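You operate a simulated robot arm through the tools that you are given. There is no shell and no other tool. Be economical: measure what you need, move in short steps, check, and stop when the job is done.

Carry out the task below with a simulated robot arm. There is one attempt and no reset: what you move stays moved.

TASK
Take the small white block marked "C" from the top of the long steel table and leave it on top of the rolled belt there.

It is judged by the outcome, as a careful person would: the job done as asked, and still so three seconds after it is handed in. It fails if anything else is knocked over, pushed out of place, dropped, spilled or broken.

THE ROBOT
A 7-joint arm with a two-finger parallel gripper, fixed in place. Base frame: the origin is at the foot of the arm, x ahead of it, y to its left, z up; the work surface is at about z = 0. Readings come in m, degrees, newtons and seconds.
With the tool pointing down near the work surface it reaches from about 0.24 to 0.62 m from the base axis. Its first joint turns from -66.0 to 66.0 degrees. Payload 2.6 kg.
The tool frame sits at the grasp point between the pads (the TCP): z along the fingers, y along the line on which they close. The tips reach 0.03 m beyond it. Largest opening 0.094 m; finger width 0.028, thickness 0.01; the body of the gripper, 0.05 by 0.096 m, starts 0.055 m behind the TCP.
Orientation is that of the tool frame in the base frame, as [roll, pitch, yaw] about the fixed x, y, z axes, in that order (R = Rz(yaw) Ry(pitch) Rx(roll)). With the fingers straight down and closing along the base's y, the tool's x points along the base's -x, its y along +y and its z along -z.

THE INTERFACE
- The arm moves only by the tool jog_arm. Its argument "rows" is a list of rows, each a list of 3 entries, a list of its own where there are three numbers: the shift along the tool's x, y, z in m, then the turn, a rotation vector about the tool's x, y, z in degrees, then the closure in counts, from 0 (fully open) to 255 (shut). In form: [[[tx, ty, tz], [ax, ay, az], fingers], ...]. A call has 1 to 12 rows; each row is the pose to reach, as a shift and turn from the pose commanded when the call began, along the tool's axes at that moment. Each row takes 0.2 s and may step no farther than 0.05 m and 8.6 degrees from the row before; otherwise, or with a gripper value out of range, the whole call is refused. A pose out of reach is approached as far as the arm can. The call stops where the force on the tool passes 40 N (or 10 N more than at its start, if that is more) or the arm is blocked; 0.2 s more then pass. The fingers move at their own pace (about 0.072 m/s each) and stop on an object; they squeeze with about 31 N. The grip force told is the motor's: it shows also when the fingers shut on nothing. Time passes only in rows, and 0.2 s behind the last, so rows that repeat a pose let the fingers close. The reply holds the time, the measured pose of the TCP, the force on the tool along the base axes, the opening and the grip force, in the units named above and with some noise, and new pictures: "views" is both (left out), scene, wrist or none.
- Cameras (640 x 400 px; columns grow to the right, rows downward): "scene" is fixed at [0.046, 0.4379, 0.5716]; the picture's right is [-0.70, -0.72, 0.00], its down [-0.36, 0.35, -0.86] and it looks along [0.62, -0.60, -0.51] (base axes); focal length 339 px, centre (320, 200). "wrist" rides on the gripper at [-0.037, 0, -0.058] in the tool frame; the picture's right is [0.00, -1.00, 0.00], its down [0.97, 0.00, -0.24] and it looks along [0.24, 0.00, 0.97] (tool axes); focal length 218 px, centre (320, 200). There is no depth. A picture from a camera that has moved, and an enlarged one, comes with that camera's place and axes in the base frame and with its lens.
- inspect(camera, box): a new picture of the part [left, top, right, bottom] of that camera's present view, enlarged. The clock stands still meanwhile.
- sign_off(): hands the job in; it is judged then, once.

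Work in short steps. Places have to be worked out from the pictures, the camera data and where the tool is seen: move nearer, look again, correct. Check each grasp and each placing, and mend what went wrong. You have 90 turns and 170 pictures in all, those below and enlarged ones among them. Open the gripper and draw the arm clear of the work before you hand the job in, unless the task says otherwise; then end with one line.

The tools are called after "Request:" as name(argument=value, ...) on one line, values as JSON. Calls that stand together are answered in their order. jog_arm: Moves the arm, as the interface text tells. Its arguments: {"type":"object","properties":{"rows":{"type":"array"},"views":{"type":"string","enum":["both","scene","wrist","none"]}},"required":["rows"]} The other tools are called the same way: inspect (camera, box) takes an enlarged picture of a part of a camera's view; sign_off () hands the job in.

At the start:

```text
t: 0.0
eef_pos: [0.359, 0.0361, 0.3455]
tool_rot: [-180.0, 0.0, 179.9]
force: [0.4, 0.6, -0.1]
finger_gap: 0.094
finger_force: 0.0
```

scene: 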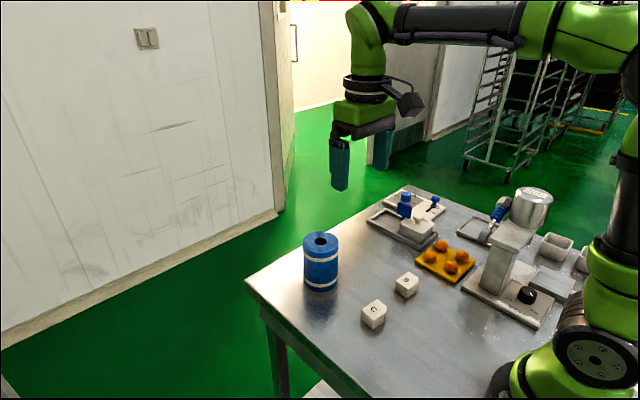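
wrist: 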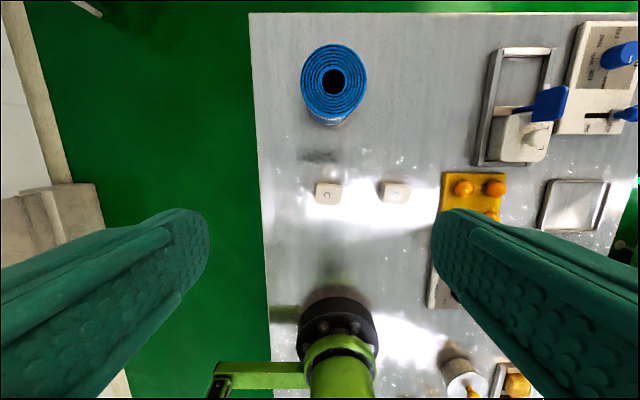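

The C block appears to be near (0.316, 0.022), and the rolled belt near (0.472, 0.02) with its top at z≈0.11. I'll enlarge both views to confirm the letter and the sizes.

Request:
inspect(camera="scene", box=[290, 220, 450, 340])

Request:
inspect(camera="wrist", box=[280, 30, 440, 220])

```text
3.33 times, centred on (370, 280) of scene
camera zoom: at [0.046, 0.4379, 0.5716], right [-0.7, -0.72, 0.0], down [-0.36, 0.35, -0.86], along [0.62, -0.6, -0.51], focal length 1129 px, centre (153, -67)
```

zoom: 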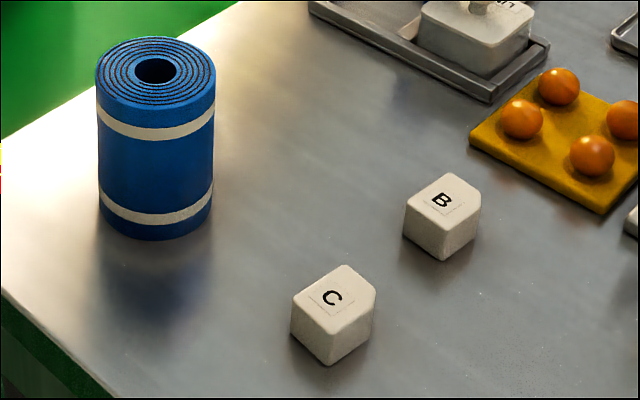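

```text
2.11 times, centred on (360, 125) of wrist
camera zoom: at [0.3949, 0.0363, 0.4022], right [0.0, -1.0, 0.0], down [-0.97, 0.0, 0.24], along [-0.24, 0.0, -0.97], focal length 460 px, centre (236, 358)
```

zoom: 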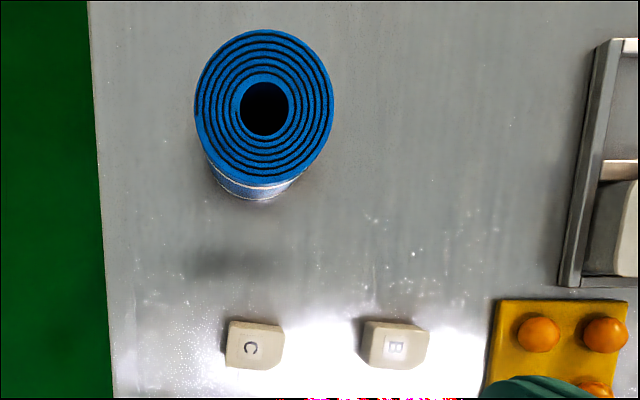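

The block on the left in the wrist view is C, about 0.04 m wide and square to the axes with one chamfered corner. I'll descend above it to z≈0.16 and look again.

Request:
jog_arm(rows=[[[0.011, -0.0025, 0.045], [0, 0, 0], 0], [[0.022, -0.005, 0.09], [0, 0, 0], 0], [[0.033, -0.0075, 0.135], [0, 0, 0], 0], [[0.044, -0.01, 0.18], [0, 0, 0], 0], [[0.044, -0.01, 0.185], [0, 0, 0], 0]])

```text
t: 1.2
eef_pos: [0.3156, 0.0266, 0.1575]
tool_rot: [179.9, 0.0, 179.9]
force: [0.9, -1.3, 0.5]
finger_gap: 0.0939
finger_force: 0.0
camera wrist: at [0.351, 0.0263, 0.216], right [0.0, -1.0, 0.0], down [-0.97, 0.0, 0.24], along [-0.24, 0.0, -0.97], focal length 218 px, centre (320, 200)
```

scene: 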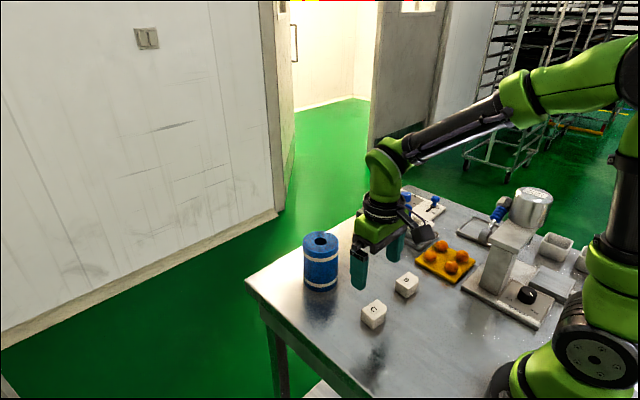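
wrist: 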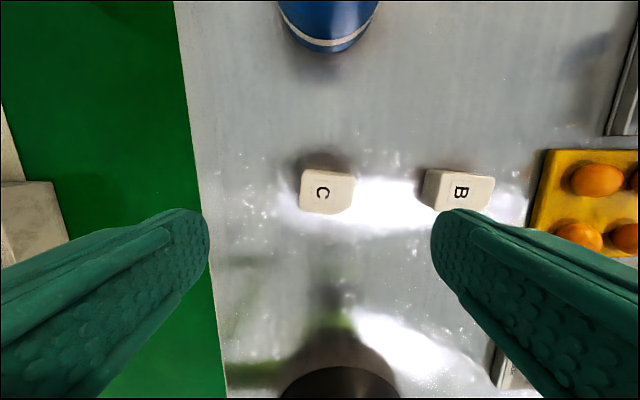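

C is now clearly between the fingers, so I'll enlarge it to get its edges.

Request:
inspect(camera="wrist", box=[270, 140, 390, 230])

Request:
inspect(camera="scene", box=[330, 260, 430, 340])

```text
4.44 times, centred on (330, 185) of wrist
camera zoom: at [0.351, 0.0263, 0.216], right [0.0, -1.0, 0.0], down [-0.97, 0.0, 0.24], along [-0.24, 0.0, -0.97], focal length 970 px, centre (276, 267)
```

zoom: 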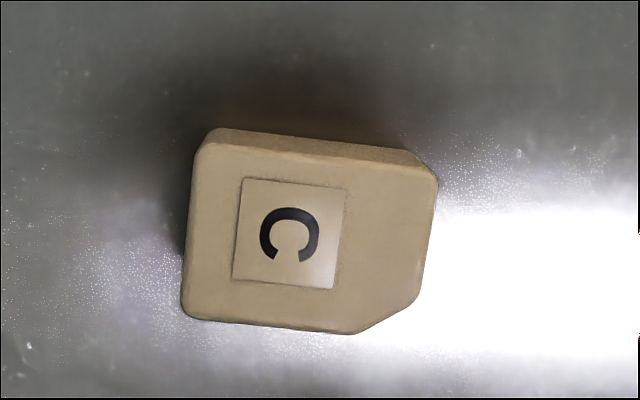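

```text
5.00 times, centred on (380, 300) of scene
camera zoom: at [0.046, 0.4379, 0.5716], right [-0.7, -0.72, 0.0], down [-0.36, 0.35, -0.86], along [0.62, -0.6, -0.51], focal length 1693 px, centre (20, -300)
```

zoom: 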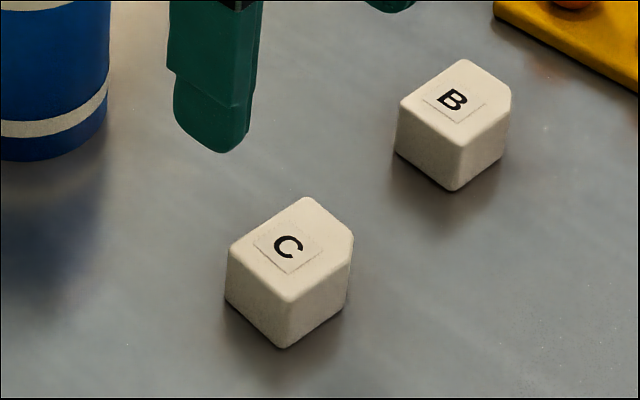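

From its visible side C looks about 0.024 m high. It sits near (0.310, 0.0195) and is turned about 6° clockwise. I'll align with it, go down to z≈0.085 and check again.

Request:
jog_arm(rows=[[[0.002, -0.004, 0.02], [0, 0, 3], 0], [[0.005, -0.007, 0.045], [0, 0, 6], 0], [[0.005, -0.007, 0.07], [0, 0, 6], 0], [[0.005, -0.007, 0.07], [0, 0, 6], 0]])

Request:
inspect(camera="wrist", box=[240, 100, 400, 260])

```text
t: 2.2
eef_pos: [0.3091, 0.0208, 0.0901]
tool_rot: [180.0, 0.0, 173.9]
force: [0.3, -0.2, -0.6]
finger_gap: 0.0939
finger_force: 0.1
camera wrist: at [0.3455, 0.0162, 0.1477], right [-0.11, -0.99, 0.0], down [-0.97, 0.1, 0.24], along [-0.24, 0.03, -0.97], focal length 218 px, centre (320, 200)
```

scene: 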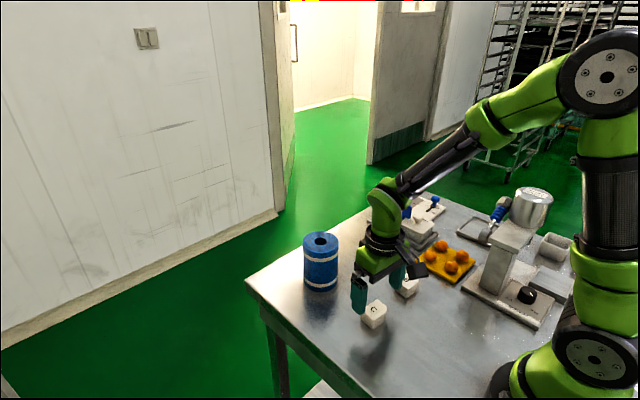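
wrist: 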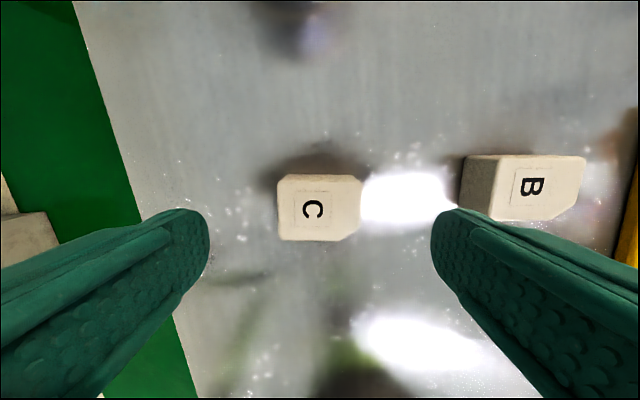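

```text
2.50 times, centred on (320, 180) of wrist
camera zoom: at [0.3455, 0.0162, 0.1477], right [-0.11, -0.99, 0.0], down [-0.97, 0.1, 0.24], along [-0.24, 0.03, -0.97], focal length 546 px, centre (320, 250)
```

zoom: 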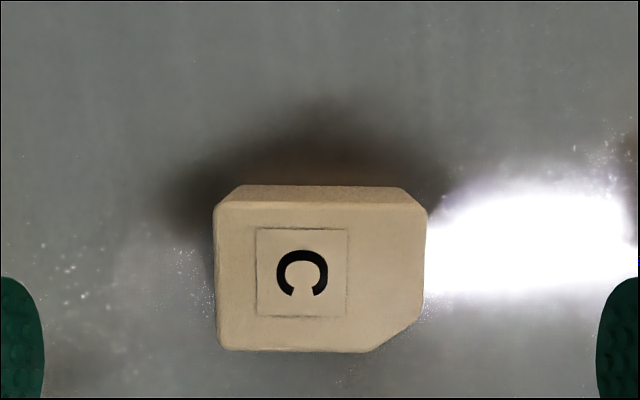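

The block is now square with the tool and centred between the fingers, and B is well clear. I'll go down to z≈0.036, then close.

Request:
jog_arm(rows=[[[0, 0, 0.02], [0, 0, 0], 0], [[0, 0, 0.04], [0, 0, 0], 0], [[0, 0, 0.053], [0, 0, 0], 0], [[0, 0, 0.053], [0, 0, 0], 0]])

```text
t: 3.2
eef_pos: [0.312, 0.0198, 0.0365]
tool_rot: [-179.9, 0.0, 174.0]
force: [-0.4, 0.4, 0.1]
finger_gap: 0.094
finger_force: 0.0
camera wrist: at [0.3466, 0.016, 0.0945], right [-0.1, -0.99, 0.0], down [-0.97, 0.1, 0.24], along [-0.24, 0.03, -0.97], focal length 218 px, centre (320, 200)
```

scene: 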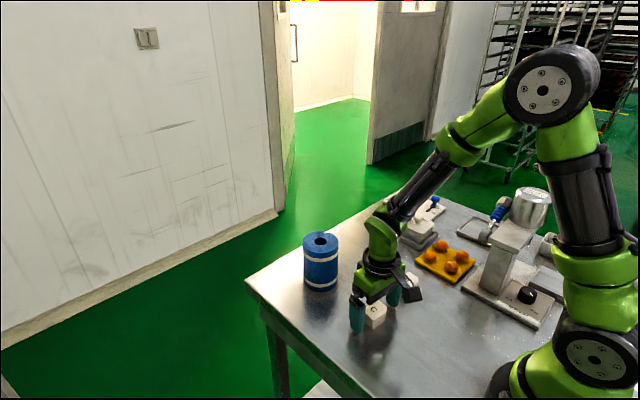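
wrist: 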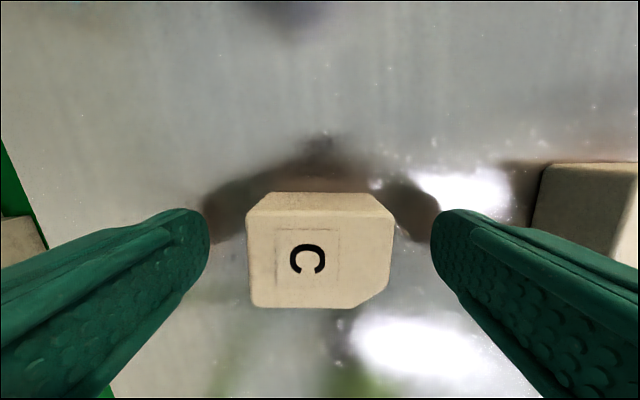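

The fingers straddle C, whose top works out at z≈0.031. I'll shift 3 mm away from the chamfer and close.

Request:
jog_arm(rows=[[[-0.003, 0, 0], [0, 0, 0], 0], [[-0.003, 0, 0], [0, 0, 0], 255], [[-0.003, 0, 0], [0, 0, 0], 255], [[-0.003, 0, 0], [0, 0, 0], 255], [[-0.003, 0, 0], [0, 0, 0], 255]], views="wrist")

```text
t: 4.4
eef_pos: [0.3134, 0.0191, 0.0359]
tool_rot: [-180.0, 0.0, 174.1]
force: [-0.8, 0.4, -0.3]
finger_gap: 0.0472
finger_force: 30.8
camera wrist: at [0.3496, 0.0157, 0.0945], right [-0.1, -0.99, 0.0], down [-0.97, 0.1, 0.24], along [-0.24, 0.03, -0.97], focal length 218 px, centre (320, 200)
```

wrist: 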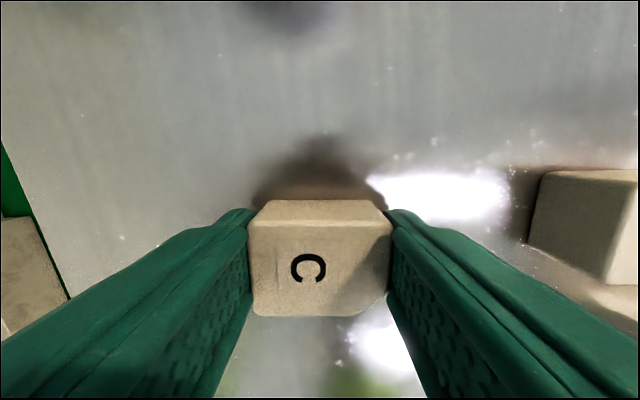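

C is held, with a gap of 0.047 and 31 N. I'll lift it straight up to z≈0.225.

Request:
jog_arm(rows=[[[0, 0, -0.02], [0, 0, 0], 255], [[0, 0, -0.06], [0, 0, 0], 255], [[0, 0, -0.1], [0, 0, 0], 255], [[0, 0, -0.14], [0, 0, 0], 255], [[0, 0, -0.18], [0, 0, 0], 255], [[0, 0, -0.19], [0, 0, 0], 255]])

Request:
inspect(camera="scene", box=[280, 180, 440, 300])

```text
t: 5.8
eef_pos: [0.3119, 0.0174, 0.2262]
tool_rot: [180.0, 0.0, 173.9]
force: [-0.6, 0.3, -1.0]
finger_gap: 0.047
finger_force: 30.6
camera wrist: at [0.3478, 0.0139, 0.2854], right [-0.1, -0.99, 0.0], down [-0.97, 0.1, 0.24], along [-0.24, 0.03, -0.97], focal length 218 px, centre (320, 200)
```

scene: 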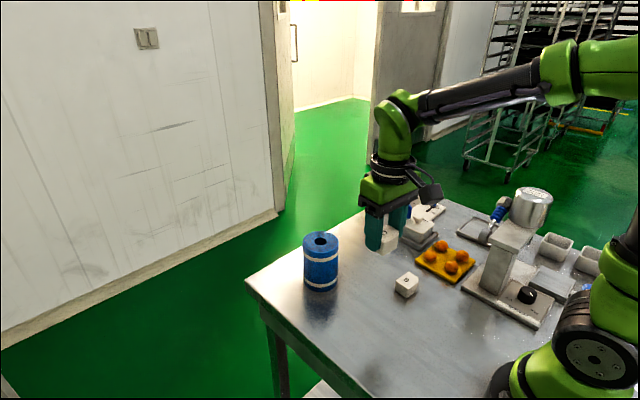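
wrist: 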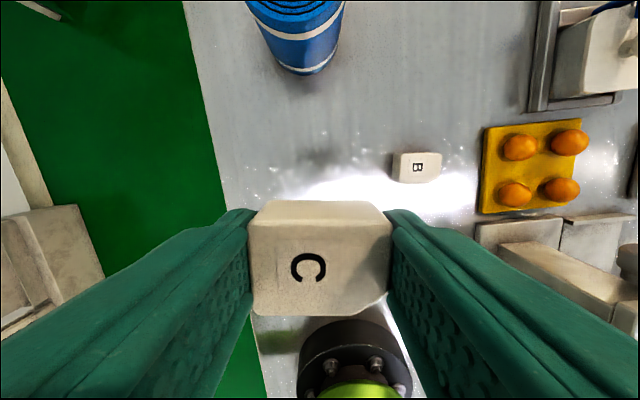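

```text
3.33 times, centred on (360, 240) of scene
camera zoom: at [0.046, 0.4379, 0.5716], right [-0.7, -0.72, 0.0], down [-0.36, 0.35, -0.86], along [0.62, -0.6, -0.51], focal length 1129 px, centre (187, 67)
```

zoom: 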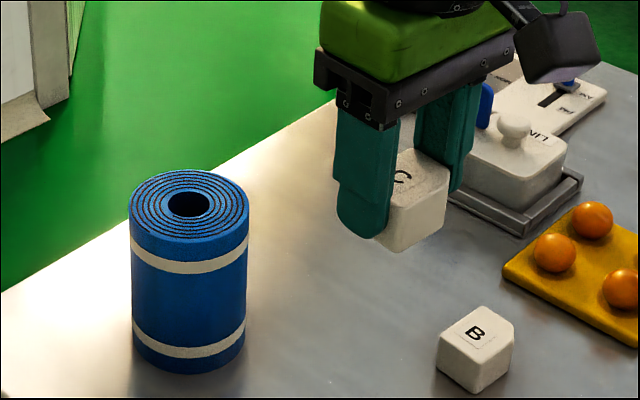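

C is held firmly. From both views the belt is near (0.468, 0.020) with its top at z≈0.12, diameter 0.078 and a hole of about 0.028 m, so the block spans the hole. I'll move forward 0.09 m at this height to look at the belt from above.

Request:
jog_arm(rows=[[[-0.03, 0.003, 0], [0, 0, 0], 255], [[-0.06, 0.006, 0], [0, 0, 0], 255], [[-0.0895, 0.0094, 0], [0, 0, 0], 255], [[-0.0895, 0.0094, 0], [0, 0, 0], 255]])

Request:
inspect(camera="scene", box=[280, 180, 440, 300])

```text
t: 6.8
eef_pos: [0.401, 0.0182, 0.2265]
tool_rot: [-180.0, 0.0, 173.9]
force: [0.3, 0.0, -0.8]
finger_gap: 0.0469
finger_force: 30.9
camera wrist: at [0.4377, 0.0144, 0.2853], right [-0.1, -0.99, 0.0], down [-0.97, 0.1, 0.24], along [-0.24, 0.02, -0.97], focal length 218 px, centre (320, 200)
```

scene: 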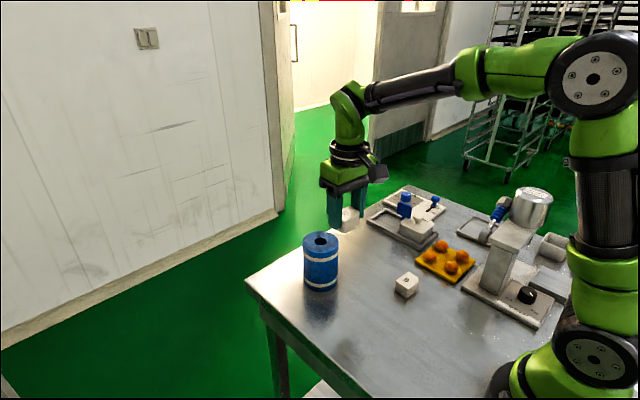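
wrist: 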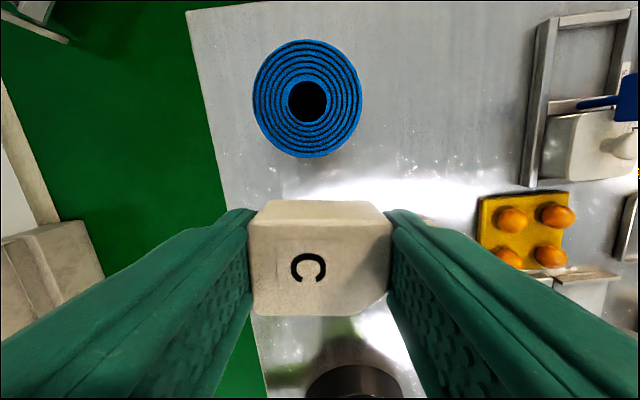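

```text
3.33 times, centred on (360, 240) of scene
camera zoom: at [0.046, 0.4379, 0.5716], right [-0.7, -0.72, 0.0], down [-0.36, 0.35, -0.86], along [0.62, -0.6, -0.51], focal length 1129 px, centre (187, 67)
```

zoom: 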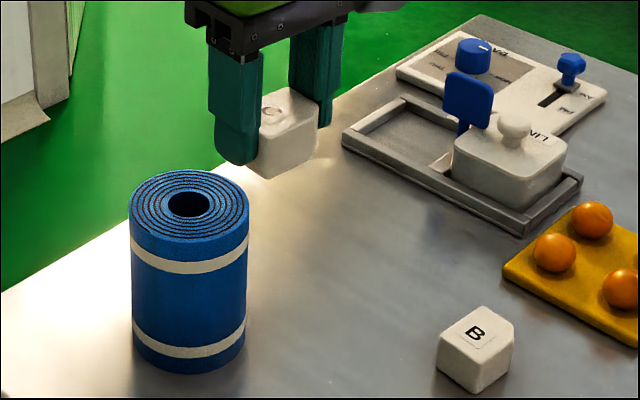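

The new view puts the belt centre 0.070 m ahead of the TCP and 0.009 m along tool y, which is (0.471, 0.020), with its top at z≈0.117. I'll move over it and lower to z≈0.170.

Request:
jog_arm(rows=[[[-0.035, 0.005, 0], [0, 0, 0], 255], [[-0.0696, 0.0094, 0], [0, 0, 0], 255], [[-0.0696, 0.0094, 0.03], [0, 0, 0], 255], [[-0.0696, 0.0094, 0.056], [0, 0, 0], 255], [[-0.0696, 0.0094, 0.056], [0, 0, 0], 255]])

Request:
inspect(camera="scene", box=[270, 190, 370, 300])

```text
t: 8.0
eef_pos: [0.4724, 0.0214, 0.1701]
tool_rot: [179.9, 0.0, 174.0]
force: [0.2, -0.1, -0.8]
finger_gap: 0.0471
finger_force: 30.8
camera wrist: at [0.5085, 0.0183, 0.2289], right [-0.1, -0.99, 0.0], down [-0.97, 0.1, 0.24], along [-0.24, 0.03, -0.97], focal length 218 px, centre (320, 200)
```

scene: 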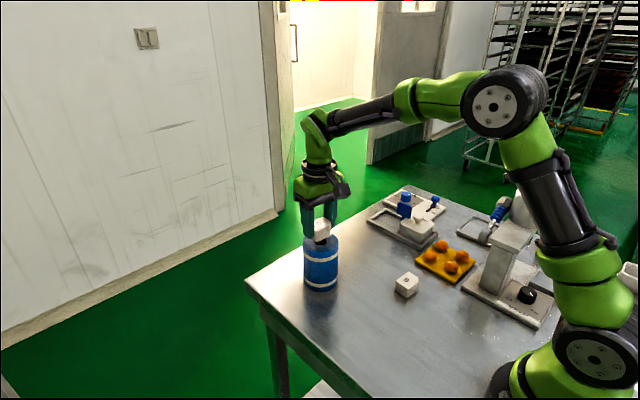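
wrist: 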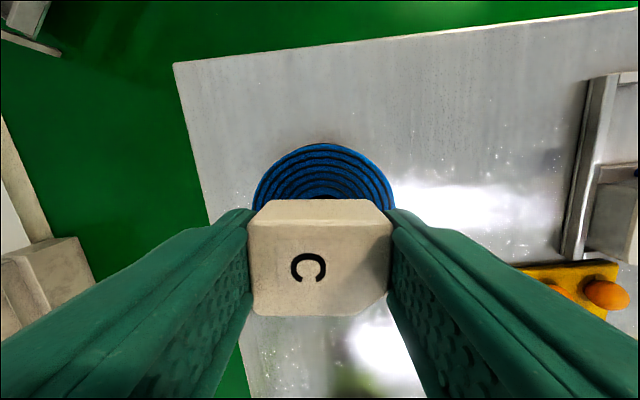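

```text
3.64 times, centred on (320, 245) of scene
camera zoom: at [0.046, 0.4379, 0.5716], right [-0.7, -0.72, 0.0], down [-0.36, 0.35, -0.86], along [0.62, -0.6, -0.51], focal length 1231 px, centre (320, 36)
```

zoom: 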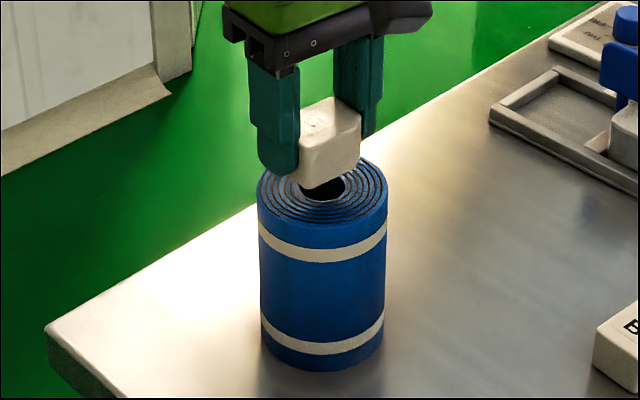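

C is centred over the belt to within about 2 mm, with a gap of roughly 15 mm below it. I'll lower slowly to just short of the expected contact at z≈0.153.

Request:
jog_arm(rows=[[[0, -0.001, 0.005], [0, 0, 0], 255], [[0, -0.002, 0.01], [0, 0, 0], 255], [[0, -0.002, 0.013], [0, 0, 0], 255], [[0, -0.002, 0.013], [0, 0, 0], 255]], views="none")

Request:
inspect(camera="scene", box=[290, 200, 350, 260])

```text
t: 9.0
eef_pos: [0.4727, 0.0191, 0.1571]
tool_rot: [180.0, 0.0, 174.0]
force: [-0.7, 0.7, -0.2]
finger_gap: 0.0469
finger_force: 31.4
```

```text
6.67 times, centred on (320, 230) of scene
camera zoom: at [0.046, 0.4379, 0.5716], right [-0.7, -0.72, 0.0], down [-0.36, 0.35, -0.86], along [0.62, -0.6, -0.51], focal length 2257 px, centre (320, 0)
```

zoom: 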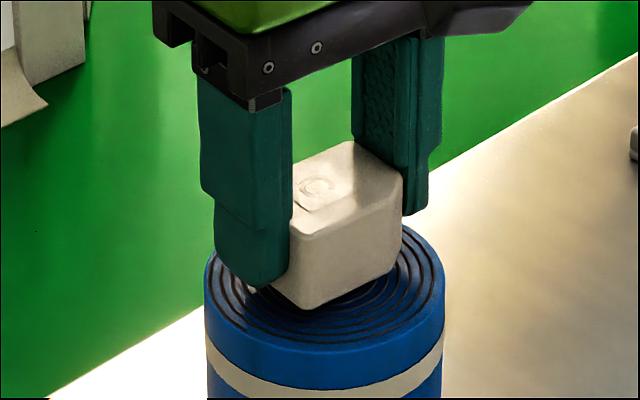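

No contact force yet and only a small gap is left. I'll lower in fine steps and watch the force.

Request:
jog_arm(rows=[[[0, 0, 0.001], [0, 0, 0], 255], [[0, 0, 0.002], [0, 0, 0], 255], [[0, 0, 0.003], [0, 0, 0], 255], [[0, 0, 0.004], [0, 0, 0], 255]], views="none")

Request:
inspect(camera="scene", box=[290, 200, 350, 260])

```text
t: 10.0
eef_pos: [0.471, 0.0185, 0.1523]
tool_rot: [180.0, 0.0, 174.0]
force: [-1.1, -1.1, -1.2]
finger_gap: 0.047
finger_force: 31.1
```

```text
6.67 times, centred on (320, 230) of scene
camera zoom: at [0.046, 0.4379, 0.5716], right [-0.7, -0.72, 0.0], down [-0.36, 0.35, -0.86], along [0.62, -0.6, -0.51], focal length 2257 px, centre (320, 0)
```

zoom: 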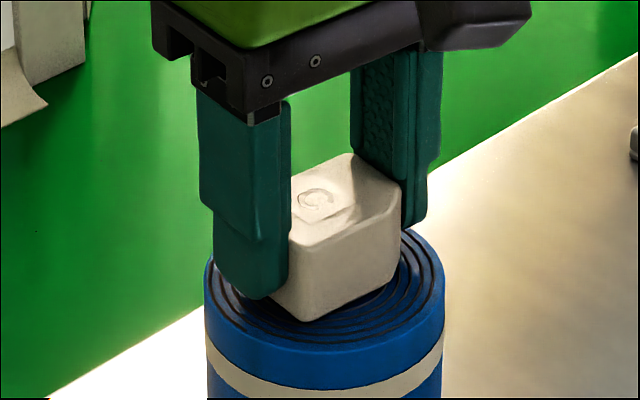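

Still no contact, so I'll continue in 1 mm steps.

Request:
jog_arm(rows=[[[0, 0, 0.001], [0, 0, 0], 255], [[0, 0, 0.002], [0, 0, 0], 255], [[0, 0, 0.003], [0, 0, 0], 255]], views="none")

Request:
inspect(camera="scene", box=[290, 200, 350, 260])

```text
t: 10.8
eef_pos: [0.4732, 0.0192, 0.1506]
tool_rot: [-180.0, 0.1, 174.0]
force: [-2.5, -0.8, 7.6]
finger_gap: 0.0468
finger_force: 30.5
```

```text
6.67 times, centred on (320, 230) of scene
camera zoom: at [0.0459, 0.4379, 0.5716], right [-0.7, -0.72, 0.0], down [-0.36, 0.35, -0.86], along [0.62, -0.6, -0.51], focal length 2257 px, centre (320, 0)
```

zoom: 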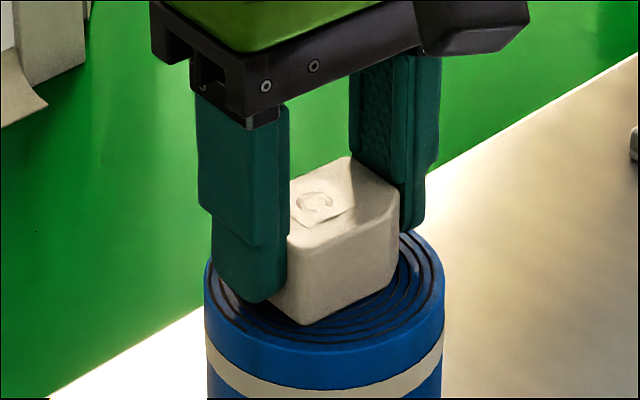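

Contact: 7.6 N upward at z≈0.1505. I'll ease up 1 mm, open the fingers, and hold.

Request:
jog_arm(rows=[[[0, 0, -0.001], [0, 0, 0], 255], [[0, 0, -0.001], [0, 0, 0], 110], [[0, 0, -0.001], [0, 0, 0], 80], [[0, 0, -0.001], [0, 0, 0], 40], [[0, 0, -0.001], [0, 0, 0], 20], [[0, 0, -0.001], [0, 0, 0], 20]])

Request:
inspect(camera="scene", box=[290, 200, 350, 260])

```text
t: 12.2
eef_pos: [0.472, 0.0203, 0.1514]
tool_rot: [-180.0, 0.0, 174.1]
force: [-0.5, 0.8, 0.3]
finger_gap: 0.0866
finger_force: 0.2
camera wrist: at [0.5084, 0.0158, 0.2097], right [-0.1, -0.99, 0.0], down [-0.97, 0.1, 0.24], along [-0.24, 0.03, -0.97], focal length 218 px, centre (320, 200)
```

scene: 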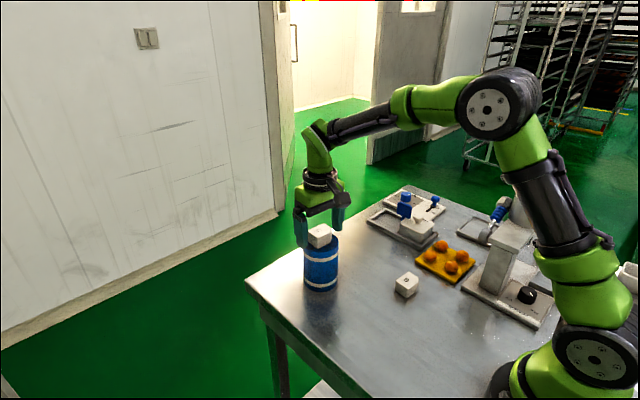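
wrist: 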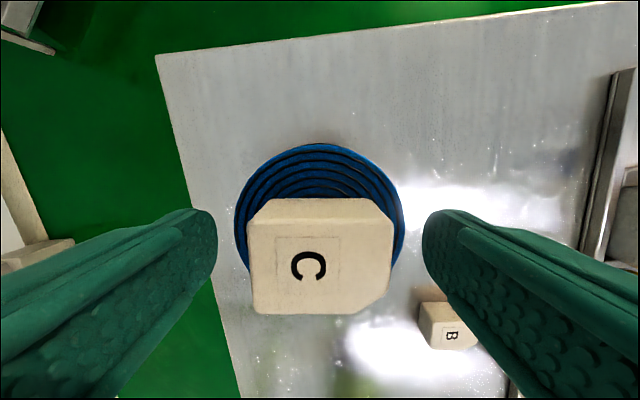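

```text
6.67 times, centred on (320, 230) of scene
camera zoom: at [0.046, 0.4379, 0.5716], right [-0.7, -0.72, 0.0], down [-0.36, 0.35, -0.86], along [0.62, -0.6, -0.51], focal length 2257 px, centre (320, 0)
```

zoom: 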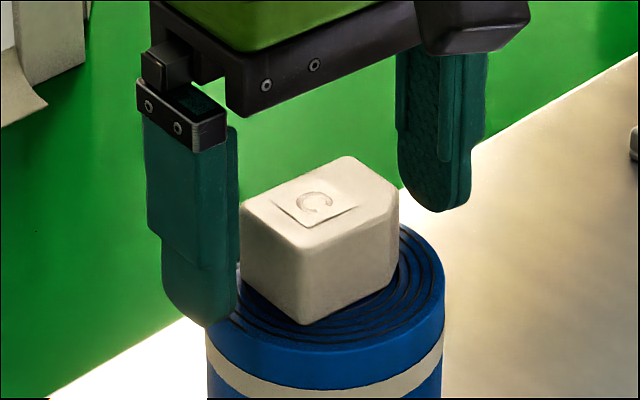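

C rests flat on the belt and the fingers are free. I'll rise straight up, then draw back.

Request:
jog_arm(rows=[[[0, 0, -0.015], [0, 0, 0], 20], [[0, 0, -0.05], [0, 0, 0], 20], [[0, 0, -0.09], [0, 0, 0], 20], [[0, 0, -0.13], [0, 0, 0], 20], [[0.04, 0, -0.15], [0, 0, 0], 0], [[0.08, 0, -0.16], [0, 0, 0], 0], [[0.1, 0, -0.16], [0, 0, 0], 0], [[0.1, 0, -0.16], [0, 0, 0], 0], [[0.1, 0, -0.16], [0, 0, 0], 0]])

Request:
inspect(camera="scene", box=[280, 200, 440, 310])

```text
t: 14.2
eef_pos: [0.3728, 0.0294, 0.3133]
tool_rot: [180.0, 0.0, 174.0]
force: [-0.1, -1.0, 0.4]
finger_gap: 0.0941
finger_force: 0.1
camera wrist: at [0.4085, 0.0257, 0.3705], right [-0.1, -0.99, 0.0], down [-0.97, 0.1, 0.24], along [-0.24, 0.03, -0.97], focal length 218 px, centre (320, 200)
```

scene: 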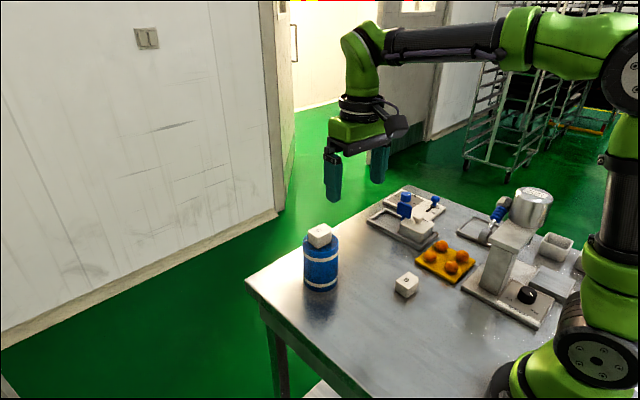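
wrist: 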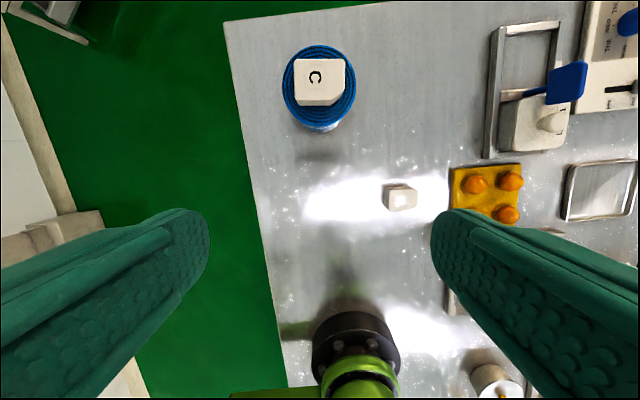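

```text
3.64 times, centred on (360, 255) of scene
camera zoom: at [0.046, 0.4379, 0.5716], right [-0.7, -0.72, 0.0], down [-0.36, 0.35, -0.86], along [0.62, -0.6, -0.51], focal length 1231 px, centre (174, 0)
```

zoom: 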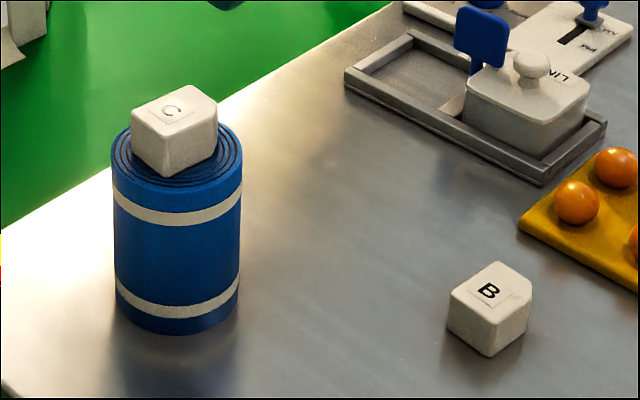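

Block C sits flat and stable on the belt. Nothing else has moved, the gripper is open and the arm is clear, so I'm handing in.

Request:
sign_off()

```text
The job is handed in.
```

The white block marked "C" is resting on top of the rolled belt, nothing else was moved, and the job is handed in.
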